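You operate a simulated robot arm through the tools that you are given. There is no shell and no other tool.

You are at the controls of a simulated robot arm. One attempt, no reset.

Task
Wipe the checked plate clean under the camera, then test it until the display says OK.
Fine: black cloth, back where it lay; camera switch on; plate under the green aim lines before the camera test button. What is to be rubbed or washed off counts as gone when no trace of it is left.

It is judged by the outcome, as a careful person would: the job done as asked, and still so three seconds after it is handed in. It fails if anything else is knocked over, pushed out of place, dropped, spilled or broken. Flat cloth is picked up by pressing the open fingertips on it (5 to 10 N) and closing them slowly along it; thin cloth reads only 2 to 8 mm in the jaws.

Robot
A 6-joint arm with a three-finger gripper, fixed in place. Base frame: the origin is at the foot of the arm, x ahead of it, y to its left, z up. Lengths are in m, angles in degrees, forces in N, time in s.
Its first joint turns from -166.0 to 166.0 degrees. Payload 4.89 kg.
Tool frame: the origin (TCP) lies between the finger pads and is the grasp point; the fingertips stand 0.03 m ahead of it; z points along the fingers, y is the line along which they close. Largest opening 0.164 m; the body of the gripper starts 0.125 m behind the TCP.
Orientation is that of the tool frame in the base frame, as [roll, pitch, yaw] about the fixed x, y, z axes, in that order (R = Rz(yaw) Ry(pitch) Rx(roll)). With the fingers straight down and closing along the base's y, the tool's x points along the base's -x, its y along +y and its z along -z.

Tools
- The arm moves only by the tool jog_arm. Its argument "increments" is one flat list of numbers, 6 for each row, row after row: the shift along the base's x, y, z in m, then the turn, a rotation vector about the base's x, y, z in degrees. In form: [x, y, z, ax, ay, az, x, y, z, ax, ay, az, ...]. A call has 1 to 20 rows; each row shifts and turns the commanded pose from where the row before left it. "hand" is the closure, from 0 (fully open) to 1 (shut), set as the call begins (left out, the last holds). Each row takes 0.2 s and may step no farther than 0.05 m and 8.6 degrees from the row before; otherwise, or with a gripper value out of range, the whole call is refused. Where a pose cannot be reached the arm comes as near as it can. A force on the tool above 90 N (or 10 N above the force at the start of the call, whichever is more), or a blocked arm, ends the call early, and 0.2 s more pass. Each finger travels about 0.108 m/s and halts on what it meets, pressing with about 30 N; the grip force reading is that of the motor and also rises with nothing between the fingers. The clock runs only during rows and for 0.2 s after the last one: add rows that do not move to give the fingers time. The reply holds the time, the measured pose of the TCP, the force on the tool along the base axes, the opening and the grip force, in the units named above and with some noise, with the torque about the TCP (base axes, N m) and any sound that the robot's microphone picked up.
- Cameras (640 x 400 px; columns grow to the right, rows downward): "scene" is fixed at [0.0516, -0.4995, 1.4924]; the picture's right is [0.59, -0.81, 0.00], its down [-0.35, -0.25, -0.90] and it looks along [0.73, 0.53, -0.43] (base axes); focal length 321 px, centre (320, 200). "wrist" rides on the gripper at [0.077, -0.002, -0.152] in the tool frame; the picture's right is [0.02, 1.00, 0.00], its down [-0.88, 0.02, -0.47] and it looks along [-0.47, 0.01, 0.88] (tool axes); focal length 247 px, centre (320, 200). There is no depth. A picture from a camera that has moved, and an enlarged one, comes with that camera's place and axes in the base frame and with its lens.
- camera(camera): a new picture of that camera. It takes no simulated time.
- slide_trunk(by): slides the trunk up (or, below 0, down) by that many m; the arm rides with it, the base frame stays. It gives what a move gives, with no picture.
- zoom(camera, box): a new picture of the part [left, top, right, bottom] of that camera's present view, enlarged. It takes no simulated time.
- finish_job(): hands the job in; it is judged then, once.

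Places have to be worked out from the pictures, the camera data and where the tool is seen. Open the gripper and draw the arm clear of the work before you hand the job in, unless the task says otherwise.

The tools are called by a JSON object that holds its "method" and its "body". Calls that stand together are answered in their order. jog_arm: Moves the arm, as the interface text tells. Its arguments: {"type":"object","properties":{"increments":{"type":"array","items":{"type":"number"}},"hand":{"type":"number"}},"required":["increments"]} The other tools are called the same way: slide_trunk (by) slides the trunk up or down; camera (camera) takes a picture; zoom (camera, box) takes an enlarged picture of a part of a camera's view; finish_job () hands the job in.

At the start:

```text
time: 0.0
tool_pos: [0.6275, 0.0586, 1.2111]
ee_rot: [180.0, 0.0, 180.0]
force: [0.2, -0.1, 0.0]
wrist_torque: [-0.02, 0.02, 0.03]
opening: 0.164
gripper_force: 0.1
trunk travel left (down, up): [-0.175, 0.215]
```

scene: 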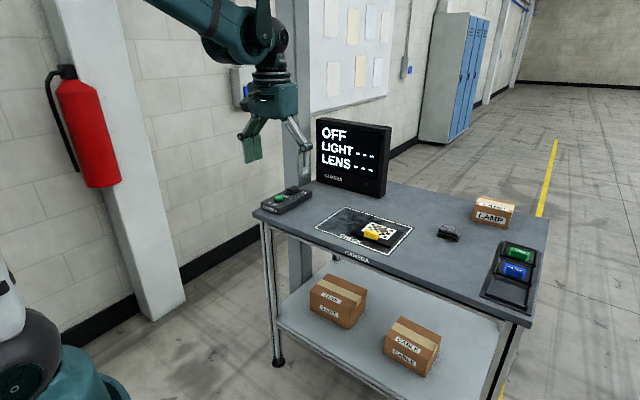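
wrist: 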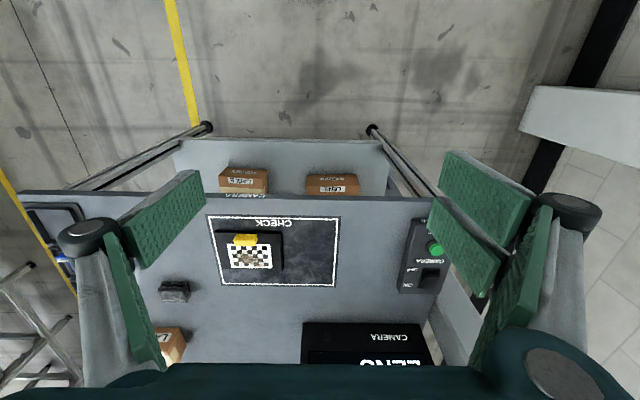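

I start by looking closer at the table from both cameras, to find the plate, the cloth, the switch and the buttons.

{"method": "zoom", "body": {"camera": "scene", "box": [240, 100, 560, 300]}}

{"method": "zoom", "body": {"camera": "scene", "box": [310, 190, 470, 290]}}

{"method": "zoom", "body": {"camera": "wrist", "box": [140, 180, 460, 380]}}

{"method": "zoom", "body": {"camera": "scene", "box": [470, 220, 566, 320]}}

{"method": "zoom", "body": {"camera": "scene", "box": [240, 170, 340, 230]}}

```text
2.00 times, centred on (400, 200) of scene
camera zoom: at [0.0516, -0.4995, 1.4924], right [0.59, -0.81, 0.0], down [-0.35, -0.25, -0.9], along [0.73, 0.53, -0.43], focal length 642 px, centre (160, 200)
```

zoom: 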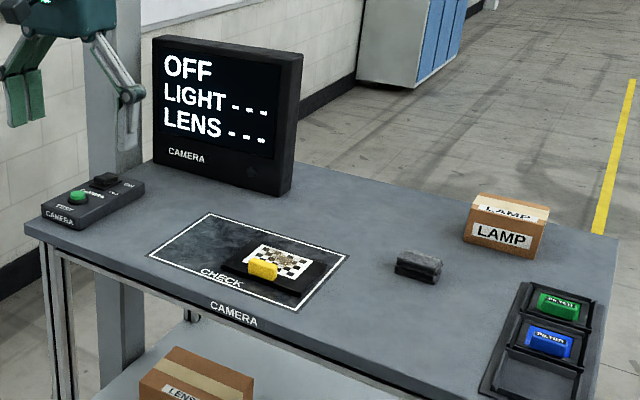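

```text
4.00 times, centred on (390, 240) of scene
camera zoom: at [0.0516, -0.4995, 1.4924], right [0.59, -0.81, 0.0], down [-0.35, -0.25, -0.9], along [0.73, 0.53, -0.43], focal length 1284 px, centre (40, 40)
```

zoom: 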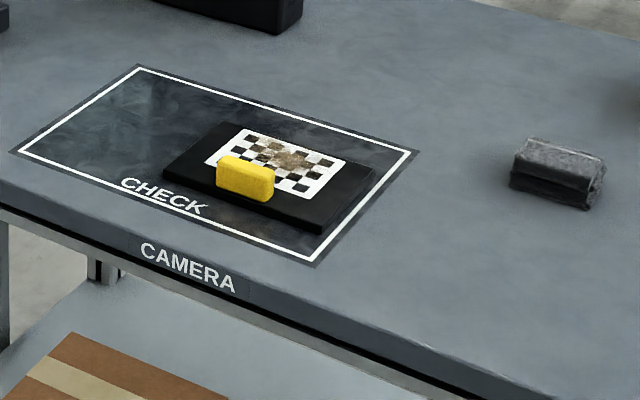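

```text
2.00 times, centred on (300, 280) of wrist
camera zoom: at [0.552, 0.0565, 1.3633], right [-0.02, 1.0, 0.0], down [0.88, 0.02, 0.47], along [0.47, 0.01, -0.88], focal length 494 px, centre (360, 40)
```

zoom: 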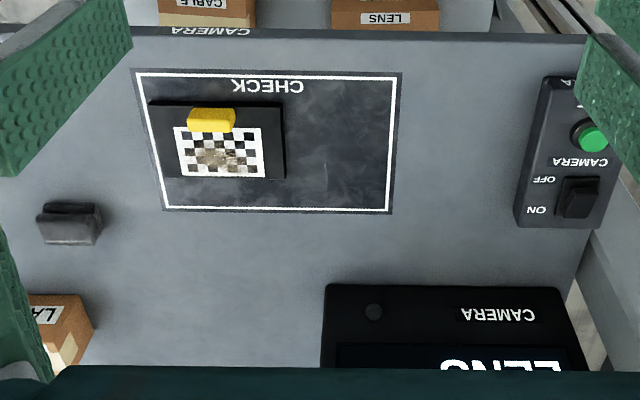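

```text
4.00 times, centred on (518, 270) of scene
camera zoom: at [0.0516, -0.4995, 1.4924], right [0.59, -0.81, 0.0], down [-0.35, -0.25, -0.9], along [0.73, 0.53, -0.43], focal length 1284 px, centre (-472, -80)
```

zoom: 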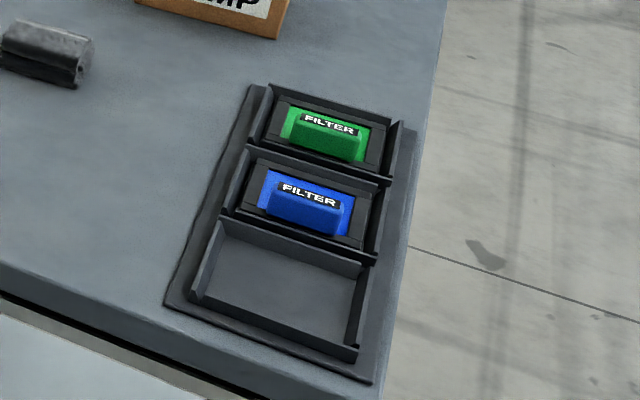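

```text
6.40 times, centred on (290, 200) of scene
camera zoom: at [0.0516, -0.4995, 1.4924], right [0.59, -0.81, 0.0], down [-0.35, -0.25, -0.9], along [0.73, 0.53, -0.43], focal length 2054 px, centre (512, 200)
```

zoom: 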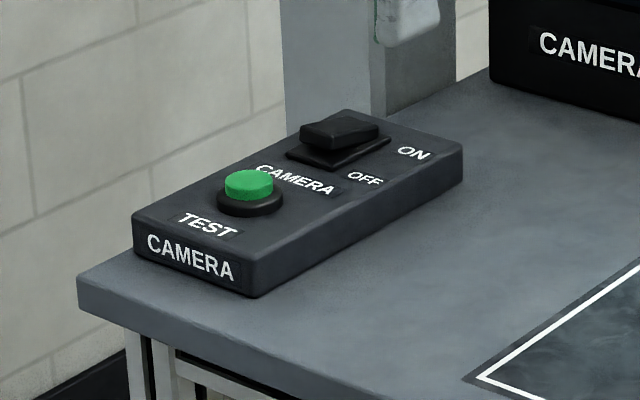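

Triangulating both views, the table top lies near z≈0.90, the plate handle near (0.89,-0.10,0.93), the green button near (0.90,0.32,0.94), the rocker near (0.98,0.32) and the black cloth block near (1.06,-0.30). I zoom in on a few more details before moving.

{"method": "zoom", "body": {"camera": "scene", "box": [420, 210, 480, 250]}}

{"method": "zoom", "body": {"camera": "scene", "box": [200, 0, 440, 150]}}

{"method": "zoom", "body": {"camera": "wrist", "box": [200, 200, 360, 300]}}

{"method": "zoom", "body": {"camera": "wrist", "box": [380, 200, 540, 300]}}

```text
10.00 times, centred on (450, 230) of scene
camera zoom: at [0.0516, -0.4995, 1.4924], right [0.59, -0.81, 0.0], down [-0.35, -0.25, -0.9], along [0.73, 0.53, -0.43], focal length 3210 px, centre (-980, -100)
```

zoom: 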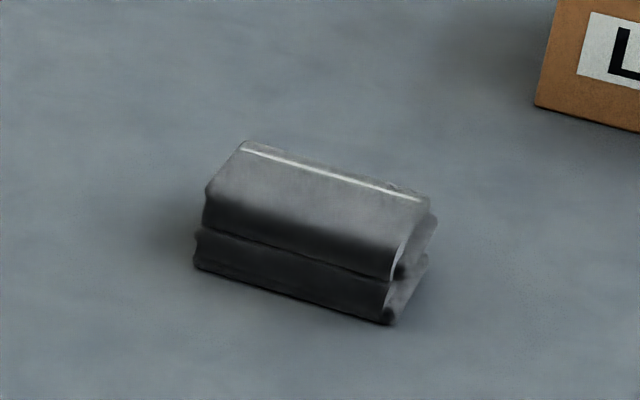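

```text
2.67 times, centred on (320, 75) of scene
camera zoom: at [0.0516, -0.4995, 1.4924], right [0.59, -0.81, 0.0], down [-0.35, -0.25, -0.9], along [0.73, 0.53, -0.43], focal length 856 px, centre (320, 533)
```

zoom: 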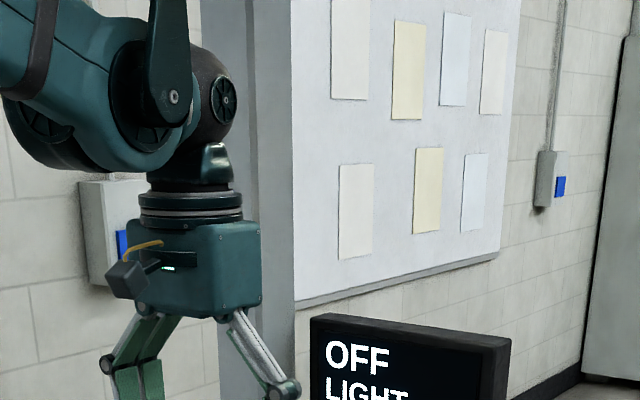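

```text
4.00 times, centred on (280, 250) of wrist
camera zoom: at [0.552, 0.0565, 1.3633], right [-0.02, 1.0, 0.0], down [0.88, 0.02, 0.47], along [0.47, 0.01, -0.88], focal length 988 px, centre (480, 0)
```

zoom: 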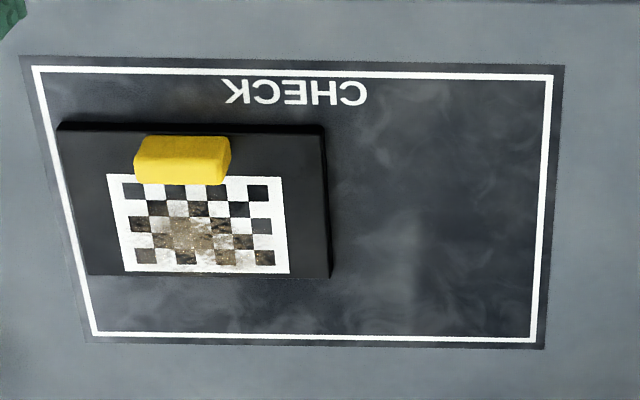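

```text
4.00 times, centred on (460, 250) of wrist
camera zoom: at [0.552, 0.0565, 1.3633], right [-0.02, 1.0, 0.0], down [0.88, 0.02, 0.47], along [0.47, 0.01, -0.88], focal length 988 px, centre (-240, 0)
```

zoom: 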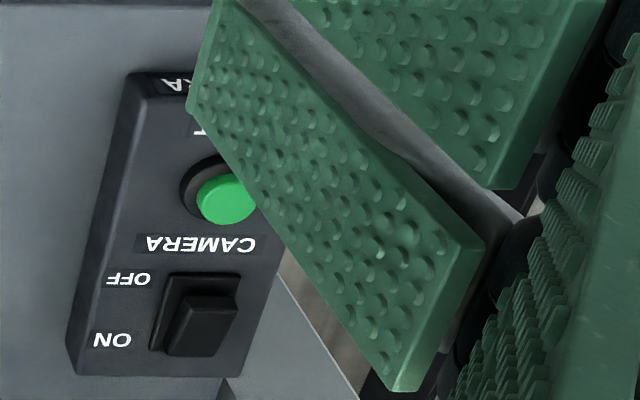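

The black block is a folded cloth stack; the plate has dust on its checks and a yellow handle. I move toward the camera box at a safe height and close the fingers for pressing.

{"method": "jog_arm", "body": {"increments": [0.03, 0.04, 0, 0, 0, 0, 0.03, 0.04, 0, 0, 0, 0, 0.03, 0.04, 0, 0, 0, 0, 0.03, 0.04, 0, 0, 0, 0, 0.03, 0.04, 0, 0, 0, 0, 0.03, 0.04, 0, 0, 0, 0, 0, 0, 0, 0, 0, 0], "hand": 1}}

{"method": "camera", "body": {"camera": "wrist"}}

{"method": "camera", "body": {"camera": "scene"}}

```text
time: 1.6
tool_pos: [0.8093, 0.2987, 1.2131]
ee_rot: [-180.0, 0.0, -180.0]
force: [0.7, -0.1, -0.8]
wrist_torque: [-0.1, 0.13, -0.02]
opening: 0.0
gripper_force: 30.3
trunk travel left (down, up): [-0.175, 0.215]
```

```text
taken
camera wrist: at [0.7325, 0.2966, 1.3665], right [-0.02, 1.0, 0.0], down [0.88, 0.02, 0.47], along [0.47, 0.01, -0.88], focal length 247 px, centre (320, 200)
```

wrist: 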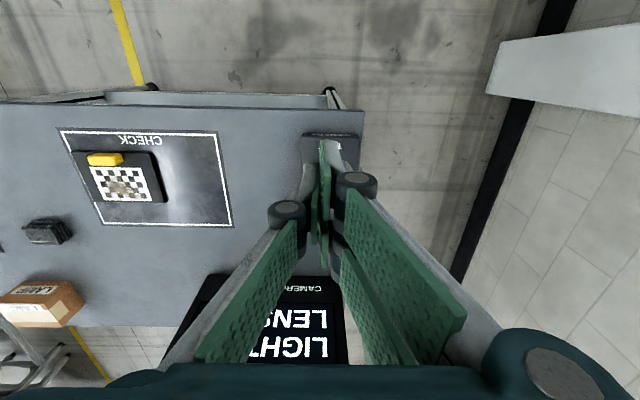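

```text
taken
```

scene: 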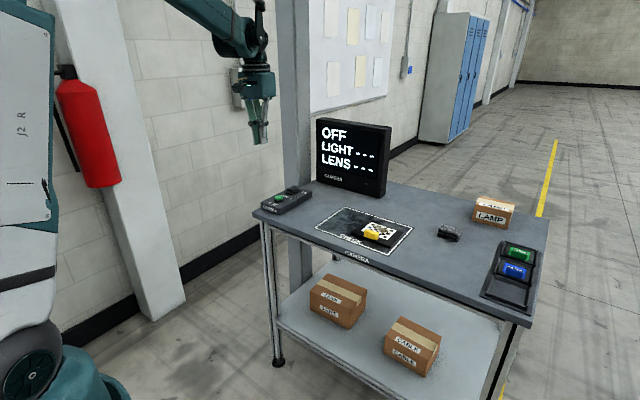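

The rocker should be centred at about (0.985,0.324), its raised ON end near x≈1.00. I approach above it to see how far the arm can reach upright.

{"method": "jog_arm", "body": {"increments": [0.03, 0.006, -0.02, 0, 0, 0, 0.03, 0.006, -0.02, 0, 0, 0, 0.03, 0.006, -0.02, 0, 0, 0, 0.03, 0.006, -0.02, 0, 0, 0, 0.03, 0.002, -0.02, 0, 0, 0, 0.03, 0, -0.02, 0, 0, 0, 0, 0, 0, 0, 0, 0], "hand": 1}}

{"method": "zoom", "body": {"camera": "scene", "box": [220, 80, 380, 220]}}

{"method": "camera", "body": {"camera": "wrist"}}

```text
time: 3.2
tool_pos: [0.9905, 0.324, 1.0899]
ee_rot: [-180.0, -0.1, 179.9]
force: [1.0, 0.5, -0.6]
wrist_torque: [-0.07, 0.12, 0.02]
opening: 0.0001
gripper_force: 29.9
trunk travel left (down, up): [-0.175, 0.215]
```

```text
2.86 times, centred on (300, 150) of scene
camera zoom: at [0.0516, -0.4995, 1.4924], right [0.59, -0.81, 0.0], down [-0.35, -0.25, -0.9], along [0.73, 0.53, -0.43], focal length 917 px, centre (377, 343)
```

zoom: 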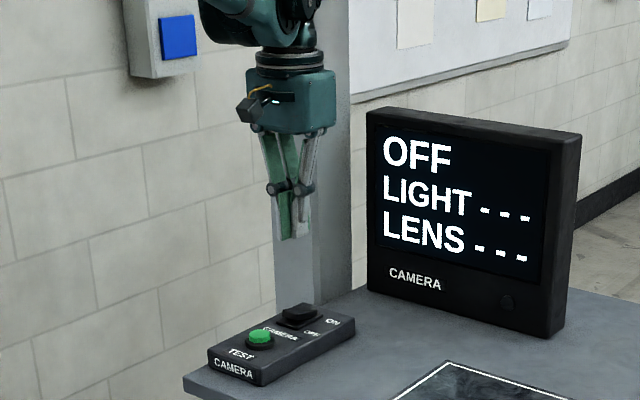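

```text
taken
camera wrist: at [0.9144, 0.3227, 1.242], right [-0.02, 1.0, 0.0], down [0.88, 0.02, 0.47], along [0.47, 0.01, -0.88], focal length 247 px, centre (320, 200)
```

wrist: 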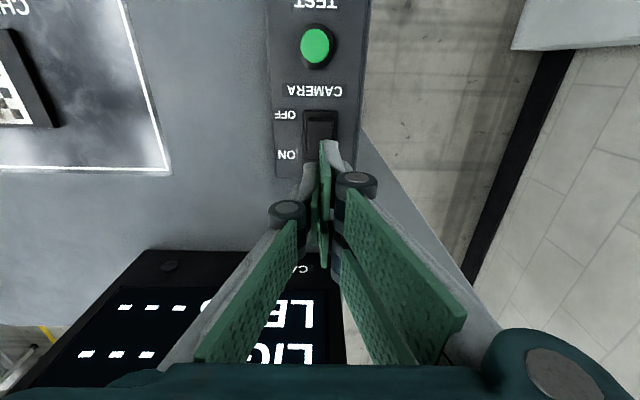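

Even here the arm reaches straight down (x=0.99). The rocker ON end is around x≈1.005, so I move there and descend slowly until I feel contact.

{"method": "jog_arm", "body": {"increments": [0.015, 0, -0.03, 0, 0, 0, 0, 0, -0.03, 0, 0, 0, 0, 0, -0.02, 0, 0, 0, 0, 0, -0.01, 0, 0, 0, 0, 0, -0.005, 0, 0, 0, 0, 0, 0, 0, 0, 0], "hand": 1}}

{"method": "zoom", "body": {"camera": "scene", "box": [260, 140, 340, 220]}}

{"method": "camera", "body": {"camera": "wrist"}}

```text
time: 4.6
tool_pos: [1.0031, 0.3238, 0.9939]
ee_rot: [180.0, 0.0, 179.9]
force: [0.2, -0.6, 0.2]
wrist_torque: [-0.02, 0.01, -0.03]
opening: 0.0
gripper_force: 30.3
trunk travel left (down, up): [-0.175, 0.215]
```

```text
5.00 times, centred on (300, 180) of scene
camera zoom: at [0.0516, -0.4995, 1.4924], right [0.59, -0.81, 0.0], down [-0.35, -0.25, -0.9], along [0.73, 0.53, -0.43], focal length 1605 px, centre (420, 300)
```

zoom: 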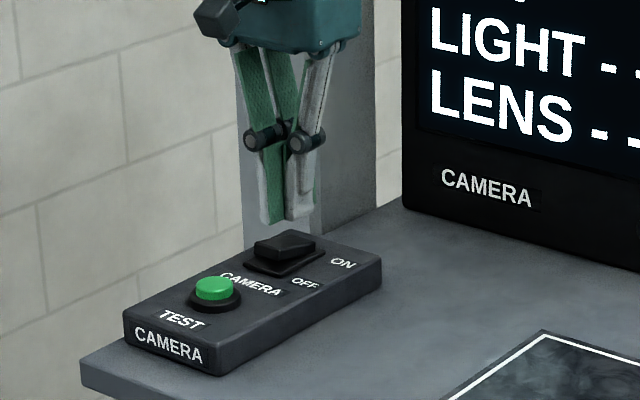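

```text
taken
camera wrist: at [0.9276, 0.3224, 1.1471], right [-0.02, 1.0, 0.0], down [0.88, 0.02, 0.47], along [0.47, 0.01, -0.88], focal length 247 px, centre (320, 200)
```

wrist: 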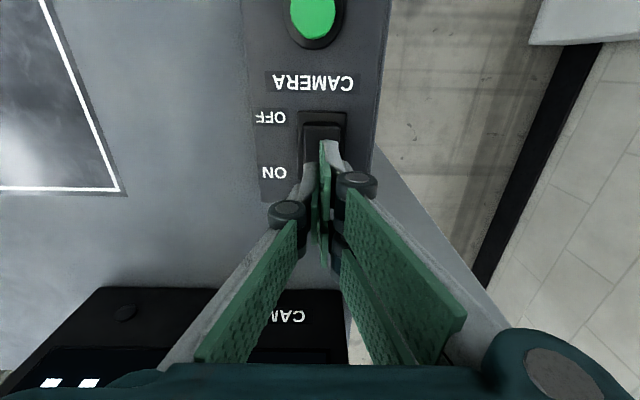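

No contact yet and the rocker's raised end is just under and slightly beyond the tip. I shift 6 mm further out and press down in small steps.

{"method": "jog_arm", "body": {"increments": [0.006, 0, -0.005, 0, 0, 0, 0, 0, -0.005, 0, 0, 0, 0, 0, -0.004, 0, 0, 0, 0, 0, -0.004, 0, 0, 0, 0, 0, -0.003, 0, 0, 0, 0, 0, 0, 0, 0, 0], "hand": 1}}

{"method": "zoom", "body": {"camera": "scene", "box": [260, 110, 420, 230]}}

```text
time: 6.0
tool_pos: [1.0092, 0.3252, 0.975]
ee_rot: [180.0, 0.1, 180.0]
force: [3.9, 1.0, 9.0]
wrist_torque: [0.04, 0.05, -0.06]
opening: 0.0059
gripper_force: 44.5
trunk travel left (down, up): [-0.175, 0.215]
```

```text
3.33 times, centred on (340, 170) of scene
camera zoom: at [0.0516, -0.4995, 1.4924], right [0.59, -0.81, 0.0], down [-0.35, -0.25, -0.9], along [0.73, 0.53, -0.43], focal length 1070 px, centre (253, 300)
```

zoom: 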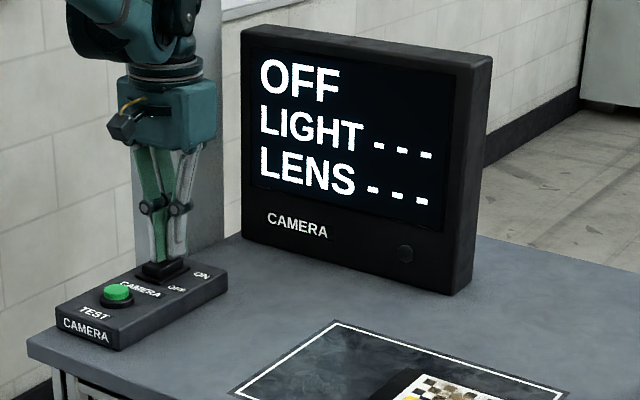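

I have contact with about 9 N but the display still reads OFF, so I press further in 2 mm steps.

{"method": "jog_arm", "body": {"increments": [0, 0, -0.002, 0, 0, 0, 0, 0, -0.002, 0, 0, 0, 0, 0, -0.002, 0, 0, 0, 0, 0, 0, 0, 0, 0]}}

{"method": "zoom", "body": {"camera": "scene", "box": [260, 110, 420, 230]}}

```text
time: 6.9
tool_pos: [1.0092, 0.3249, 0.9744]
ee_rot: [179.9, 0.2, 179.9]
force: [-7.7, -2.1, 41.6]
wrist_torque: [-0.02, 1.07, -0.03]
opening: 0.006
gripper_force: 44.9
trunk travel left (down, up): [-0.175, 0.215]
stopped in row 4: the force on the tool passed its limit at 94 N (the readings are from after the stop); the commanded pose is now the measured one
```

```text
3.33 times, centred on (340, 170) of scene
camera zoom: at [0.0516, -0.4995, 1.4924], right [0.59, -0.81, 0.0], down [-0.35, -0.25, -0.9], along [0.73, 0.53, -0.43], focal length 1070 px, centre (253, 300)
```

zoom: 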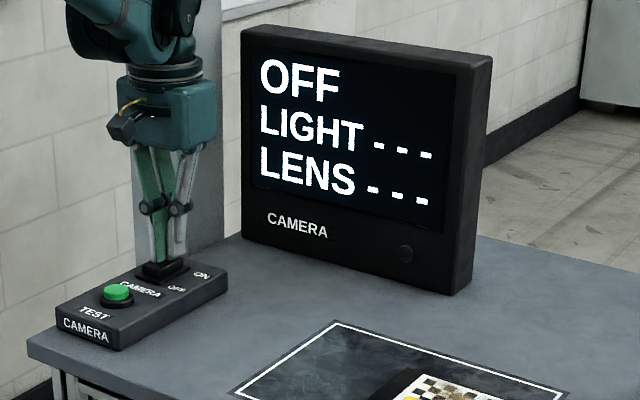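

That is a hard stop and the display is unchanged; the fingers were also spread 6 mm. I lift and look closely at the rocker.

{"method": "jog_arm", "body": {"increments": [0, 0, 0.02, 0, 0, 0, 0, 0, 0.04, 0, 0, 0, -0.04, 0, 0.04, 0, 0, 0, -0.04, 0, 0.04, 0, 0, 0, -0.04, 0, 0, 0, 0, 0, -0.04, 0, 0, 0, 0, 0, 0, 0, 0, 0, 0, 0], "hand": 1}}

{"method": "zoom", "body": {"camera": "scene", "box": [260, 170, 324, 220]}}

{"method": "camera", "body": {"camera": "wrist"}}

{"method": "zoom", "body": {"camera": "scene", "box": [300, 100, 420, 260]}}

```text
refused: row 3 steps farther than a row can; nothing moved
```

```text
8.00 times, centred on (292, 195) of scene
camera zoom: at [0.0516, -0.4995, 1.4924], right [0.59, -0.81, 0.0], down [-0.35, -0.25, -0.9], along [0.73, 0.53, -0.43], focal length 2568 px, centre (544, 240)
```

zoom: 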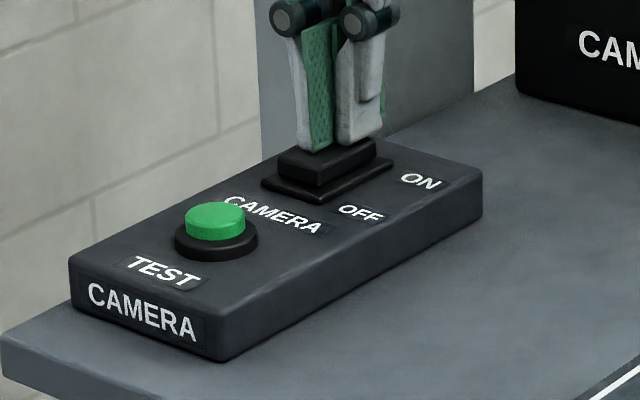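

```text
taken
camera wrist: at [0.9321, 0.3222, 1.1269], right [-0.02, 1.0, 0.0], down [0.88, 0.02, 0.48], along [0.48, 0.01, -0.88], focal length 247 px, centre (320, 200)
```

wrist: 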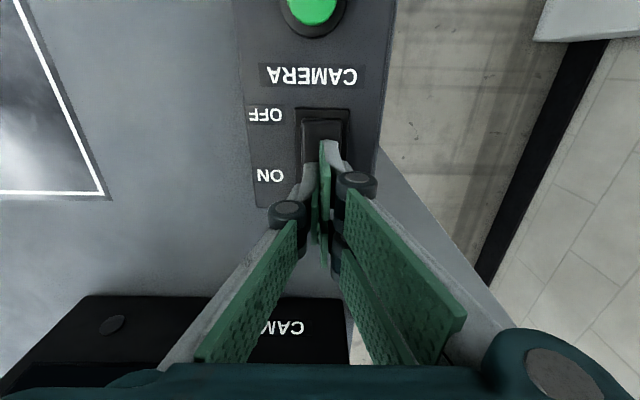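

```text
2.50 times, centred on (360, 180) of scene
camera zoom: at [0.0516, -0.4995, 1.4924], right [0.59, -0.81, 0.0], down [-0.35, -0.25, -0.9], along [0.73, 0.53, -0.43], focal length 802 px, centre (220, 250)
```

zoom: 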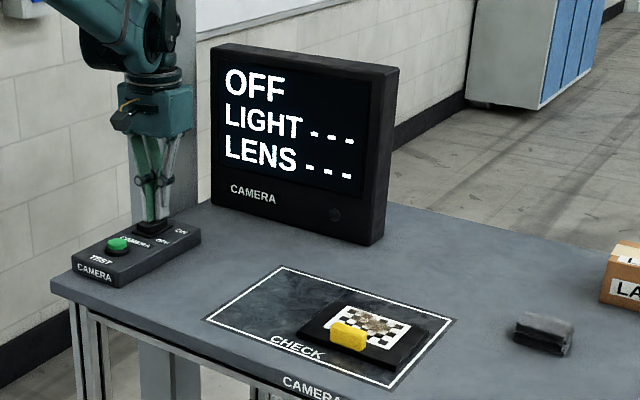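

The row was refused, so the tool still rests there. I lift straight up in legal steps, then back off, and look at the switch.

{"method": "jog_arm", "body": {"increments": [0, 0, 0.02, 0, 0, 0, 0, 0, 0.03, 0, 0, 0, -0.02, 0, 0.04, 0, 0, 0, -0.03, 0, 0.03, 0, 0, 0, -0.04, 0, 0, 0, 0, 0, -0.04, 0, 0, 0, 0, 0, 0, 0, 0, 0, 0, 0], "hand": 1}}

{"method": "zoom", "body": {"camera": "scene", "box": [260, 170, 324, 220]}}

{"method": "zoom", "body": {"camera": "wrist", "box": [240, 100, 400, 200]}}

{"method": "zoom", "body": {"camera": "scene", "box": [280, 180, 312, 200]}}

```text
time: 8.5
tool_pos: [0.8784, 0.3259, 1.0924]
ee_rot: [179.8, 0.2, -180.0]
force: [-0.8, -0.1, -0.2]
wrist_torque: [0.07, -0.1, -0.02]
opening: 0.0
gripper_force: 45.4
trunk travel left (down, up): [-0.175, 0.215]
```

```text
8.00 times, centred on (292, 195) of scene
camera zoom: at [0.0516, -0.4995, 1.4924], right [0.59, -0.81, 0.0], down [-0.35, -0.25, -0.9], along [0.73, 0.53, -0.43], focal length 2568 px, centre (544, 240)
```

zoom: 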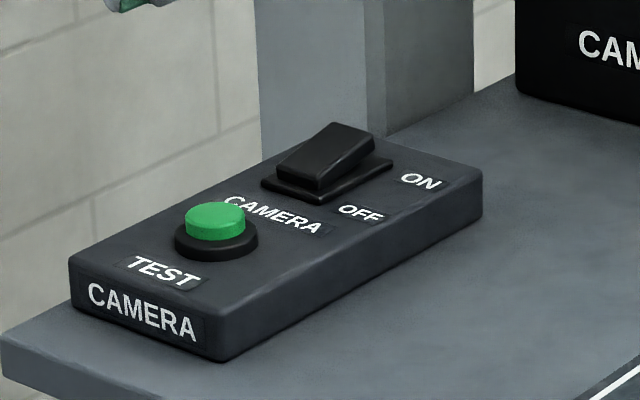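

```text
4.00 times, centred on (320, 150) of wrist
camera zoom: at [0.8028, 0.323, 1.2443], right [-0.02, 1.0, 0.0], down [0.88, 0.02, 0.48], along [0.48, 0.01, -0.88], focal length 988 px, centre (320, 400)
```

zoom: 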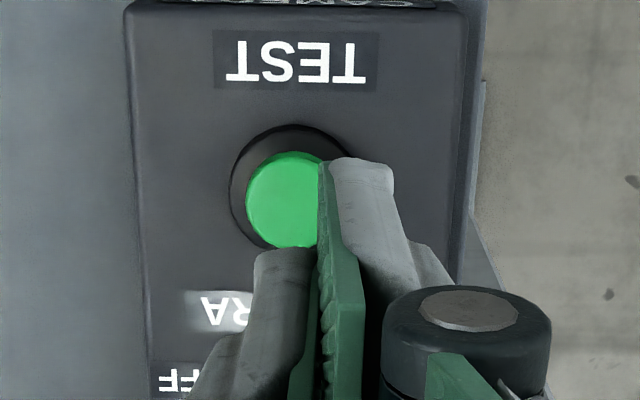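

```text
16.00 times, centred on (296, 190) of scene
camera zoom: at [0.0516, -0.4995, 1.4924], right [0.59, -0.81, 0.0], down [-0.35, -0.25, -0.9], along [0.73, 0.53, -0.43], focal length 5136 px, centre (704, 360)
```

zoom: 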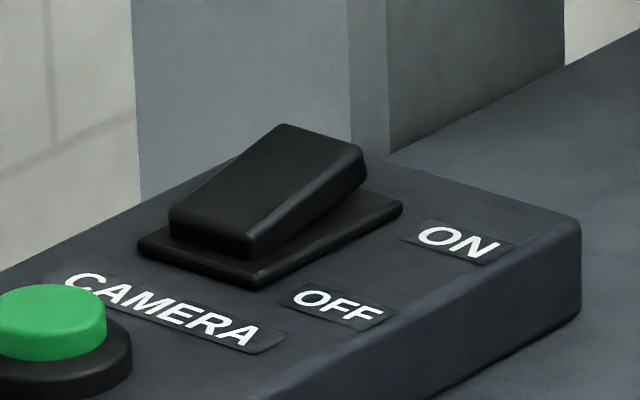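

The rocker's far (ON) end is still up: it only went level and sprang back because I pressed on the pivot. Re-solving with the ON/OFF labels puts the pivot near x≈1.0, so I press again about 1.3 cm further out.

{"method": "jog_arm", "body": {"increments": [0.04, 0, 0, 0, 0, 0, 0.04, 0, 0, 0, 0, 0, 0.04, -0.001, 0, 0, 0, 0, 0.024, 0, -0.03, 0, 0, 0, 0, 0, -0.04, 0, 0, 0, 0, 0, -0.03, 0, 0, 0, 0, 0, -0.008, 0, 0, 0, 0, 0, 0, 0, 0, 0], "hand": 1}}

{"method": "zoom", "body": {"camera": "scene", "box": [270, 160, 334, 200]}}

```text
time: 10.3
tool_pos: [1.0234, 0.3233, 0.9828]
ee_rot: [179.8, 0.2, -179.9]
force: [-0.6, 0.7, -0.4]
wrist_torque: [-0.05, 0.05, 0.03]
opening: 0.0
gripper_force: 45.3
trunk travel left (down, up): [-0.175, 0.215]
```

```text
10.00 times, centred on (302, 180) of scene
camera zoom: at [0.0516, -0.4995, 1.4924], right [0.59, -0.81, 0.0], down [-0.35, -0.25, -0.9], along [0.73, 0.53, -0.43], focal length 3210 px, centre (500, 400)
```

zoom: 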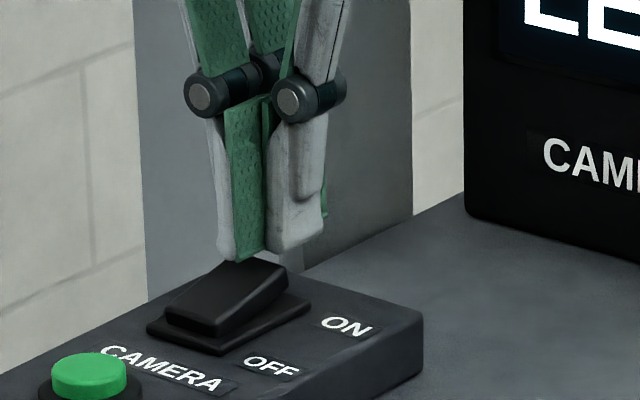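

The tip is now over the raised outer end. I press down in 3 mm steps and hold briefly.

{"method": "jog_arm", "body": {"increments": [0, 0, -0.003, 0, 0, 0, 0, 0, -0.003, 0, 0, 0, 0, 0, -0.003, 0, 0, 0, 0, 0, -0.003, 0, 0, 0, 0, 0, -0.003, 0, 0, 0, 0, 0, -0.003, 0, 0, 0, 0, 0, 0, 0, 0, 0]}}

{"method": "zoom", "body": {"camera": "scene", "box": [260, 110, 420, 230]}}

{"method": "zoom", "body": {"camera": "scene", "box": [270, 160, 334, 200]}}

```text
time: 11.5
tool_pos: [1.0253, 0.3229, 0.9731]
ee_rot: [179.9, 0.6, 179.8]
force: [-0.7, 0.3, 40.1]
wrist_torque: [0.13, 1.21, -0.04]
opening: 0.0001
gripper_force: 45.0
trunk travel left (down, up): [-0.175, 0.215]
stopped in row 6: the force on the tool passed its limit at 100 N (the readings are from after the stop); the commanded pose is now the measured one
```

```text
3.33 times, centred on (340, 170) of scene
camera zoom: at [0.0516, -0.4995, 1.4924], right [0.59, -0.81, 0.0], down [-0.35, -0.25, -0.9], along [0.73, 0.53, -0.43], focal length 1070 px, centre (253, 300)
```

zoom: 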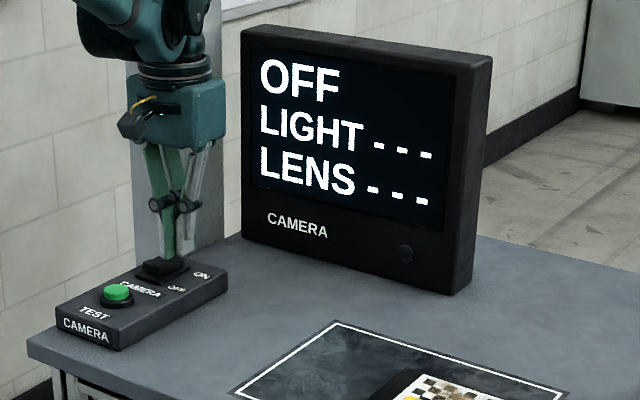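

```text
10.00 times, centred on (302, 180) of scene
camera zoom: at [0.0516, -0.4995, 1.4924], right [0.59, -0.81, 0.0], down [-0.35, -0.25, -0.9], along [0.73, 0.53, -0.43], focal length 3210 px, centre (500, 400)
```

zoom: 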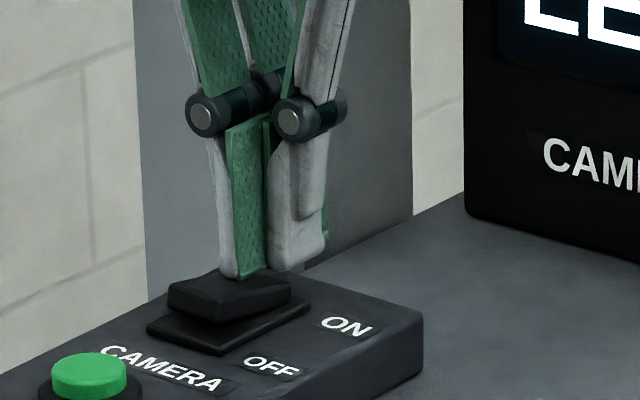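

Again a hard stop with the rocker about level. I zoom in while it is held to understand what blocks it.

{"method": "zoom", "body": {"camera": "scene", "box": [280, 175, 312, 195]}}

{"method": "zoom", "body": {"camera": "wrist", "box": [260, 60, 380, 200]}}

```text
16.00 times, centred on (296, 185) of scene
camera zoom: at [0.0516, -0.4995, 1.4924], right [0.59, -0.81, 0.0], down [-0.35, -0.25, -0.9], along [0.73, 0.53, -0.43], focal length 5136 px, centre (704, 440)
```

zoom: 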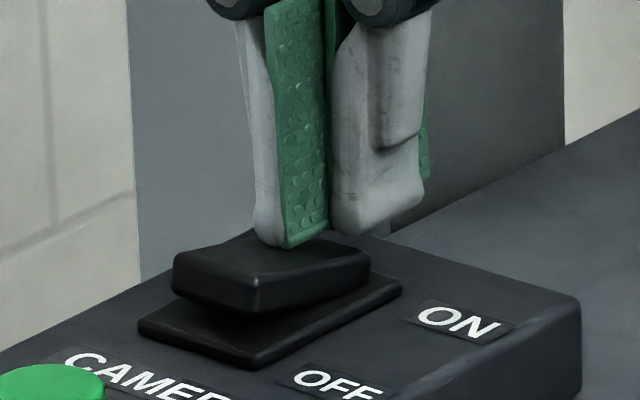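

```text
2.86 times, centred on (320, 130) of wrist
camera zoom: at [0.9483, 0.3209, 1.1256], right [-0.02, 1.0, 0.0], down [0.88, 0.02, 0.48], along [0.48, 0.01, -0.88], focal length 706 px, centre (320, 400)
```

zoom: 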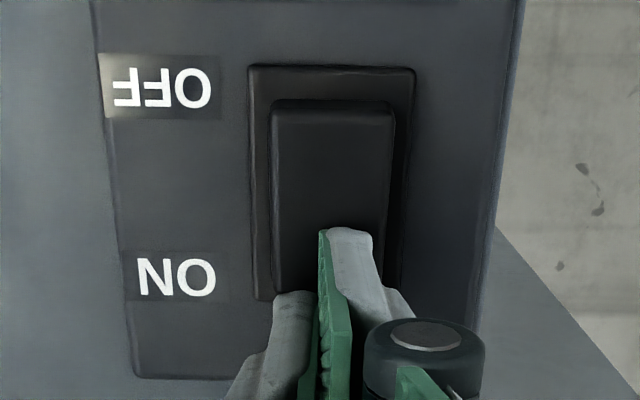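

The rocker has now tipped the other way: near end up, ON end down. I lift off and check whether it stays and what the display says.

{"method": "jog_arm", "body": {"increments": [0, 0, 0.01, 0, 0, 0, 0, 0, 0.03, 0, 0, 0, 0, 0, 0.04, 0, 0, 0, 0, 0, 0, 0, 0, 0]}}

{"method": "zoom", "body": {"camera": "scene", "box": [270, 100, 430, 260]}}

{"method": "zoom", "body": {"camera": "scene", "box": [280, 175, 312, 195]}}

```text
time: 12.5
tool_pos: [1.028, 0.3213, 1.0515]
ee_rot: [179.7, 0.4, 180.0]
force: [0.1, -0.3, 0.4]
wrist_torque: [0.01, -0.01, 0.0]
opening: 0.0
gripper_force: 45.0
trunk travel left (down, up): [-0.175, 0.215]
```

```text
2.50 times, centred on (350, 180) of scene
camera zoom: at [0.0516, -0.4995, 1.4924], right [0.59, -0.81, 0.0], down [-0.35, -0.25, -0.9], along [0.73, 0.53, -0.43], focal length 802 px, centre (245, 250)
```

zoom: 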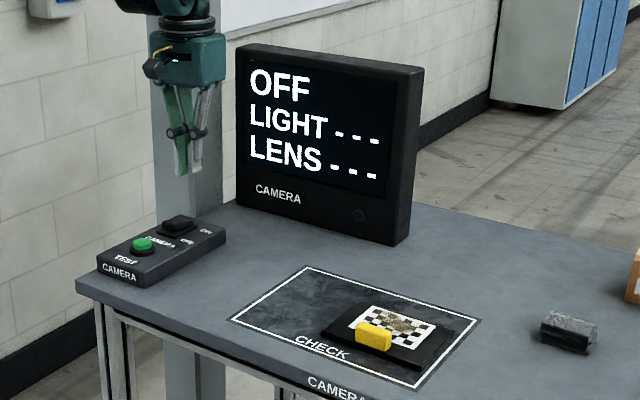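

```text
16.00 times, centred on (296, 185) of scene
camera zoom: at [0.0516, -0.4995, 1.4924], right [0.59, -0.81, 0.0], down [-0.35, -0.25, -0.9], along [0.73, 0.53, -0.43], focal length 5136 px, centre (704, 440)
```

zoom: 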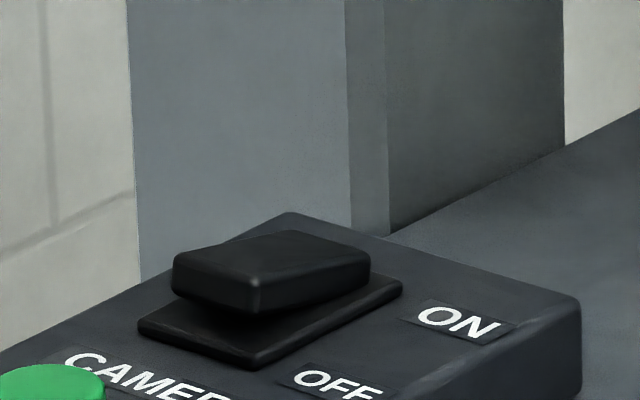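

The rocker now stays tipped to ON. The display may need start-up time, so I draw back and let some time pass.

{"method": "jog_arm", "body": {"increments": [-0.04, 0, 0.03, 0, 0, 0, -0.04, 0, 0.03, 0, 0, 0, -0.04, -0.02, 0.02, 0, 0, 0, -0.04, -0.03, 0, 0, 0, 0, -0.04, -0.03, 0, 0, 0, 0, 0, 0, 0, 0, 0, 0, 0, 0, 0, 0, 0, 0, 0, 0, 0, 0, 0, 0]}}

{"method": "camera", "body": {"camera": "scene"}}

{"method": "camera", "body": {"camera": "wrist"}}

```text
time: 14.3
tool_pos: [0.8269, 0.2446, 1.1289]
ee_rot: [179.9, 0.4, 179.9]
force: [0.4, -0.1, -0.4]
wrist_torque: [0.01, 0.02, -0.02]
opening: 0.0
gripper_force: 45.2
trunk travel left (down, up): [-0.175, 0.215]
```

```text
taken
```

scene: 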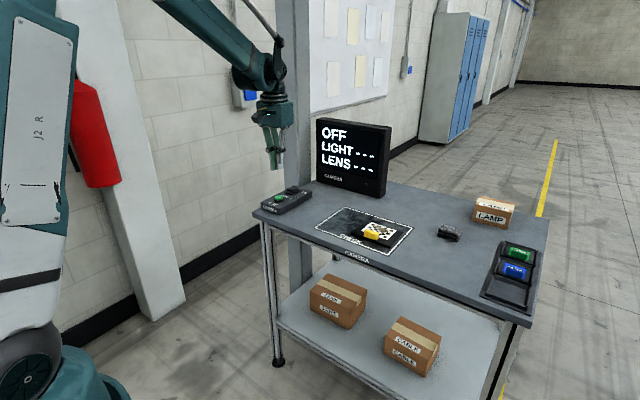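

```text
taken
camera wrist: at [0.7497, 0.2422, 1.2801], right [-0.02, 1.0, 0.0], down [0.88, 0.02, 0.48], along [0.48, 0.01, -0.88], focal length 247 px, centre (320, 200)
```

wrist: 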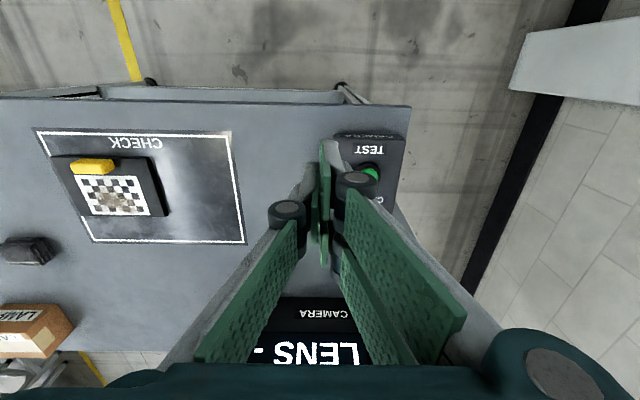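

Still OFF, no aim lines. I zoom on the rocker and the monitor again.

{"method": "zoom", "body": {"camera": "scene", "box": [280, 175, 312, 195]}}

{"method": "zoom", "body": {"camera": "scene", "box": [305, 110, 425, 260]}}

{"method": "zoom", "body": {"camera": "wrist", "box": [0, 100, 280, 275]}}

```text
16.00 times, centred on (296, 185) of scene
camera zoom: at [0.0516, -0.4995, 1.4924], right [0.59, -0.81, 0.0], down [-0.35, -0.25, -0.9], along [0.73, 0.53, -0.43], focal length 5136 px, centre (704, 440)
```

zoom: 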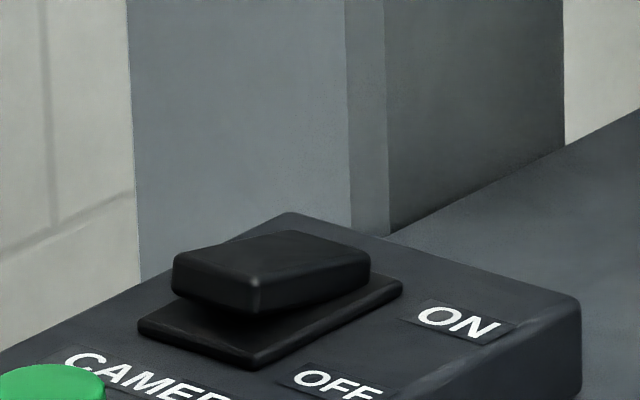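

```text
2.67 times, centred on (365, 185) of scene
camera zoom: at [0.0516, -0.4995, 1.4924], right [0.59, -0.81, 0.0], down [-0.35, -0.25, -0.9], along [0.73, 0.53, -0.43], focal length 856 px, centre (200, 240)
```

zoom: 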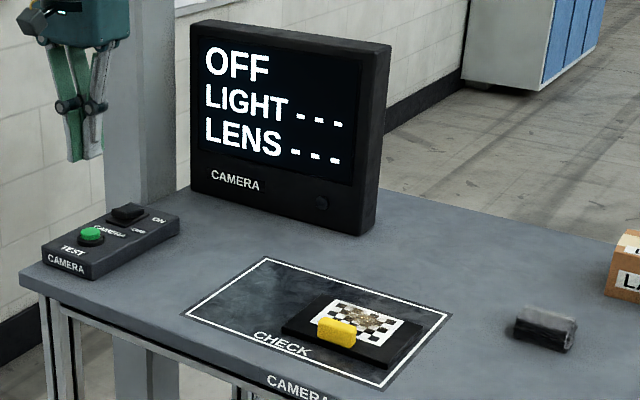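

```text
2.29 times, centred on (140, 188) of wrist
camera zoom: at [0.7497, 0.2422, 1.2801], right [-0.02, 1.0, 0.0], down [0.88, 0.02, 0.48], along [0.48, 0.01, -0.88], focal length 564 px, centre (731, 229)
```

zoom: 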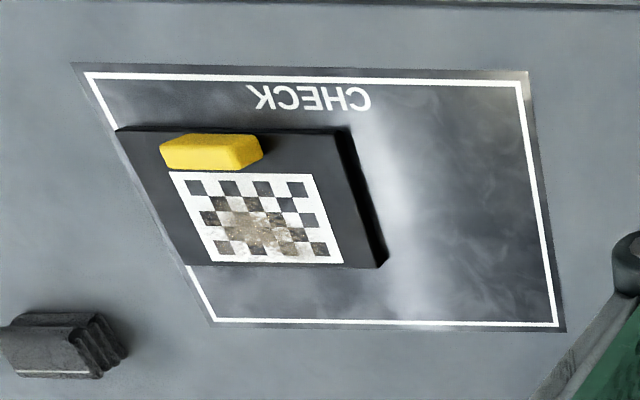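

The rocker is clearly tipped to ON; I wait a few seconds to see whether the camera starts up.

{"method": "jog_arm", "body": {"increments": [0, 0, 0, 0, 0, 0, 0, 0, 0, 0, 0, 0, 0, 0, 0, 0, 0, 0, 0, 0, 0, 0, 0, 0, 0, 0, 0, 0, 0, 0, 0, 0, 0, 0, 0, 0, 0, 0, 0, 0, 0, 0, 0, 0, 0, 0, 0, 0, 0, 0, 0, 0, 0, 0, 0, 0, 0, 0, 0, 0, 0, 0, 0, 0, 0, 0, 0, 0, 0, 0, 0, 0, 0, 0, 0, 0, 0, 0, 0, 0, 0, 0, 0, 0, 0, 0, 0, 0, 0, 0]}}

{"method": "camera", "body": {"camera": "scene"}}

```text
time: 17.5
tool_pos: [0.8262, 0.2451, 1.1274]
ee_rot: [179.8, 0.4, 179.9]
force: [0.0, 0.9, -0.2]
wrist_torque: [-0.01, 0.01, 0.0]
opening: 0.0
gripper_force: 44.8
trunk travel left (down, up): [-0.175, 0.215]
```

```text
taken
```

scene: 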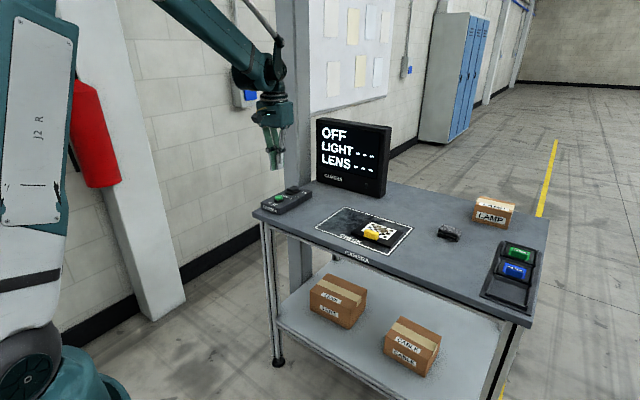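

Still OFF after 3 s more. I move beside the rocker so the wrist camera sees it and the mat closely.

{"method": "jog_arm", "body": {"increments": [0.04, 0, 0, 0, 0, 0, 0.04, 0, 0, 0, 0, 0, 0.04, 0, 0, 0, 0, 0, 0.04, 0, -0.02, 0, 0, 0, 0.03, 0.02, -0.03, 0, 0, 0, 0, 0, 0, 0, 0, 0]}}

{"method": "camera", "body": {"camera": "wrist"}}

{"method": "zoom", "body": {"camera": "wrist", "box": [280, 40, 440, 180]}}

```text
time: 18.9
tool_pos: [1.0189, 0.2635, 1.0807]
ee_rot: [179.8, 0.4, 179.9]
force: [1.0, 0.5, -0.6]
wrist_torque: [-0.06, 0.11, -0.03]
opening: 0.0001
gripper_force: 44.7
trunk travel left (down, up): [-0.175, 0.215]
```

```text
taken
camera wrist: at [0.9421, 0.262, 1.2325], right [-0.02, 1.0, 0.0], down [0.88, 0.02, 0.48], along [0.48, 0.01, -0.88], focal length 247 px, centre (320, 200)
```

wrist: 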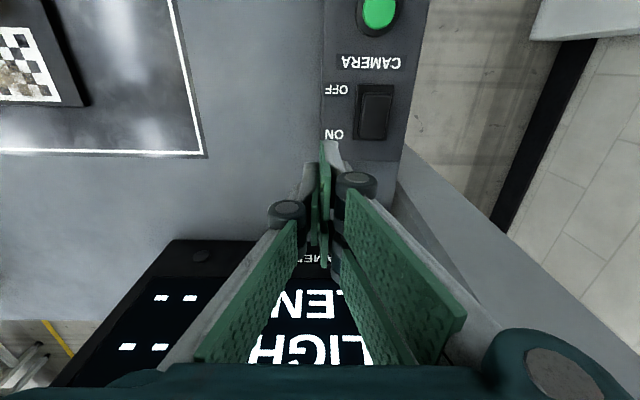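

```text
2.86 times, centred on (360, 110) of wrist
camera zoom: at [0.9421, 0.262, 1.2325], right [-0.02, 1.0, 0.0], down [0.88, 0.02, 0.48], along [0.48, 0.01, -0.88], focal length 706 px, centre (206, 457)
```

zoom: 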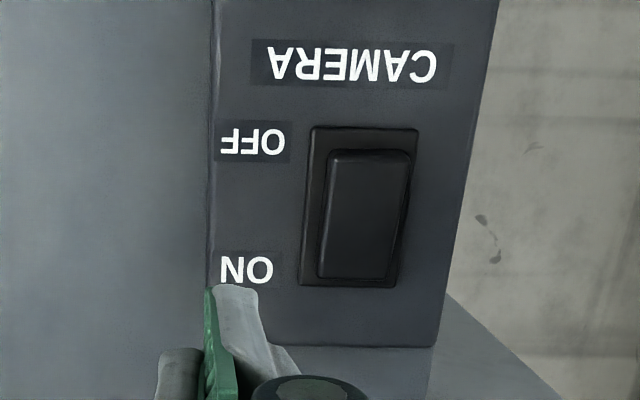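

The rocker looks tipped toward ON, but no click was reported and the display did not react, so it may not be fully seated. I press its outer end once more, slowly.

{"method": "jog_arm", "body": {"increments": [0.01, 0.03, 0, 0, 0, 0, 0.001, 0.032, -0.03, 0, 0, 0, 0, 0, -0.04, 0, 0, 0, 0, 0, -0.025, 0, 0, 0, 0, 0, -0.006, 0, 0, 0, 0, 0, 0, 0, 0, 0], "hand": 1}}

{"method": "zoom", "body": {"camera": "scene", "box": [280, 170, 312, 190]}}

{"method": "zoom", "body": {"camera": "wrist", "box": [260, 60, 420, 200]}}

```text
time: 20.3
tool_pos: [1.0286, 0.3251, 0.9783]
ee_rot: [179.8, 0.4, 180.0]
force: [0.8, -0.6, -0.5]
wrist_torque: [0.05, 0.0, 0.01]
opening: 0.0002
gripper_force: 44.9
trunk travel left (down, up): [-0.175, 0.215]
```

```text
16.00 times, centred on (296, 180) of scene
camera zoom: at [0.0516, -0.4995, 1.4924], right [0.59, -0.81, 0.0], down [-0.35, -0.25, -0.9], along [0.73, 0.53, -0.43], focal length 5136 px, centre (704, 520)
```

zoom: 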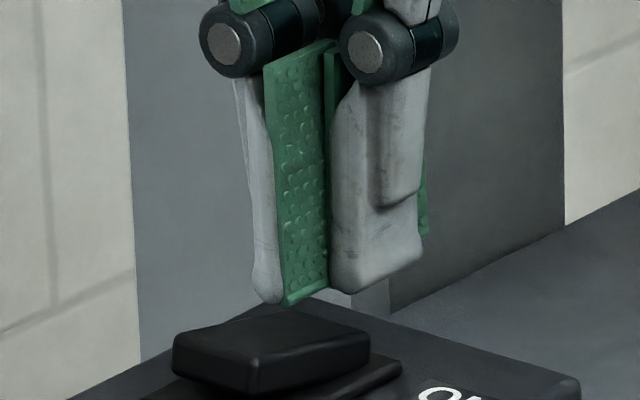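

```text
2.86 times, centred on (340, 130) of wrist
camera zoom: at [0.9516, 0.3237, 1.1304], right [-0.02, 1.0, 0.0], down [0.88, 0.02, 0.48], along [0.48, 0.01, -0.88], focal length 706 px, centre (263, 400)
```

zoom: 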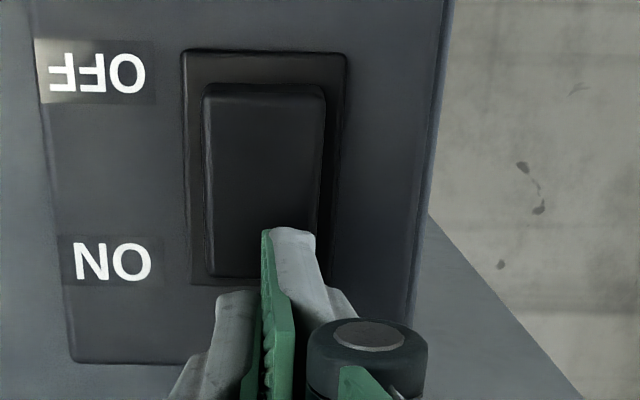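

Rocker clearly visible, fingertip above its far end. I press down slowly in small steps.

{"method": "jog_arm", "body": {"increments": [0, 0, -0.003, 0, 0, 0, 0, 0, -0.0015, 0, 0, 0, 0, 0, -0.001, 0, 0, 0, 0, 0, -0.001, 0, 0, 0, 0, 0, -0.001, 0, 0, 0, 0, 0, -0.001, 0, 0, 0, 0, 0, 0, 0, 0, 0, 0, 0, 0, 0, 0, 0], "hand": 1}}

{"method": "zoom", "body": {"camera": "scene", "box": [280, 170, 312, 190]}}

{"method": "camera", "body": {"camera": "scene"}}

```text
time: 22.1
tool_pos: [1.0271, 0.3256, 0.9734]
ee_rot: [179.8, 0.6, 179.9]
force: [38.1, 10.4, 59.9]
wrist_torque: [0.49, 0.75, -0.46]
opening: 0.0
gripper_force: 44.8
trunk travel left (down, up): [-0.175, 0.215]
```

```text
16.00 times, centred on (296, 180) of scene
camera zoom: at [0.0516, -0.4995, 1.4924], right [0.59, -0.81, 0.0], down [-0.35, -0.25, -0.9], along [0.73, 0.53, -0.43], focal length 5136 px, centre (704, 520)
```

zoom: 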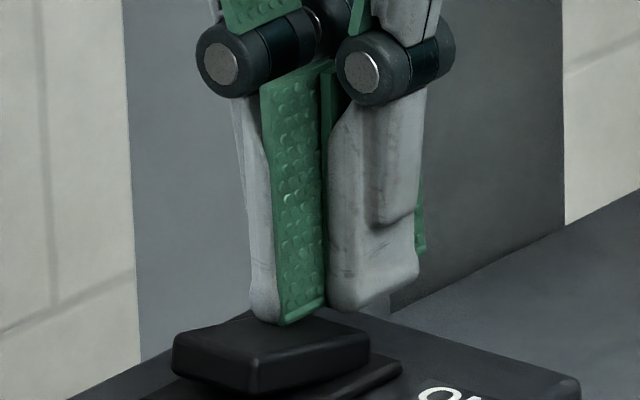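

```text
taken
```

scene: 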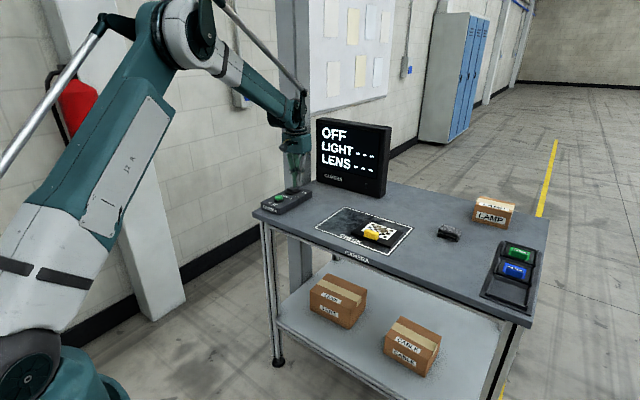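

The rocker is against its ON stop (60 N, no travel left), so I lift off; maybe the display lags. I then look at the whole scene and the mat again.

{"method": "jog_arm", "body": {"increments": [0, 0, 0.01, 0, 0, 0, 0, 0, 0.03, 0, 0, 0, 0, 0, 0.04, 0, 0, 0, -0.03, -0.02, 0.03, 0, 0, 0, -0.03, -0.04, 0, 0, 0, 0, -0.03, -0.04, 0, 0, 0, 0, -0.03, -0.04, 0, 0, 0, 0, -0.03, -0.04, 0, 0, 0, 0, 0, 0, 0, 0, 0, 0], "hand": 1}}

{"method": "camera", "body": {"camera": "scene"}}

{"method": "camera", "body": {"camera": "wrist"}}

{"method": "zoom", "body": {"camera": "scene", "box": [280, 170, 312, 190]}}

```text
time: 24.1
tool_pos: [0.8784, 0.1467, 1.0786]
ee_rot: [179.8, 0.4, 179.9]
force: [-1.3, 0.4, 0.9]
wrist_torque: [0.07, -0.09, -0.01]
opening: 0.0001
gripper_force: 44.8
trunk travel left (down, up): [-0.175, 0.215]
```

```text
taken
```

scene: 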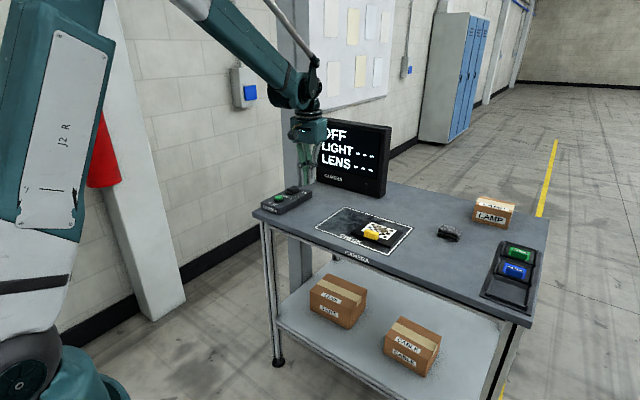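

```text
taken
camera wrist: at [0.8003, 0.1437, 1.232], right [-0.02, 1.0, 0.0], down [0.88, 0.02, 0.48], along [0.48, 0.01, -0.88], focal length 247 px, centre (320, 200)
```

wrist: 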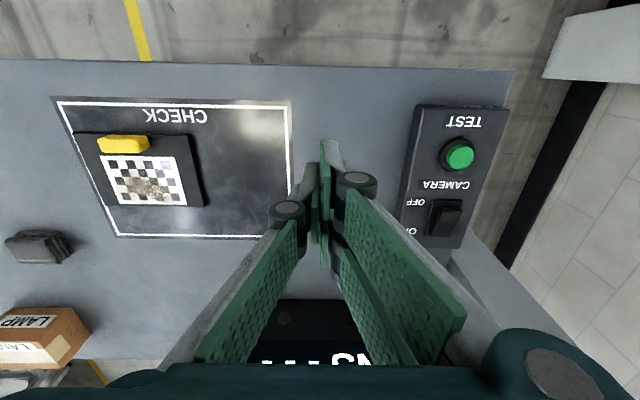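

```text
16.00 times, centred on (296, 180) of scene
camera zoom: at [0.0516, -0.4995, 1.4924], right [0.59, -0.81, 0.0], down [-0.35, -0.25, -0.9], along [0.73, 0.53, -0.43], focal length 5136 px, centre (704, 520)
```

zoom: 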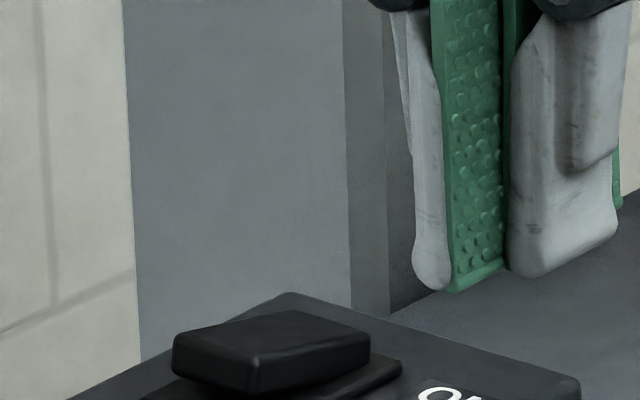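

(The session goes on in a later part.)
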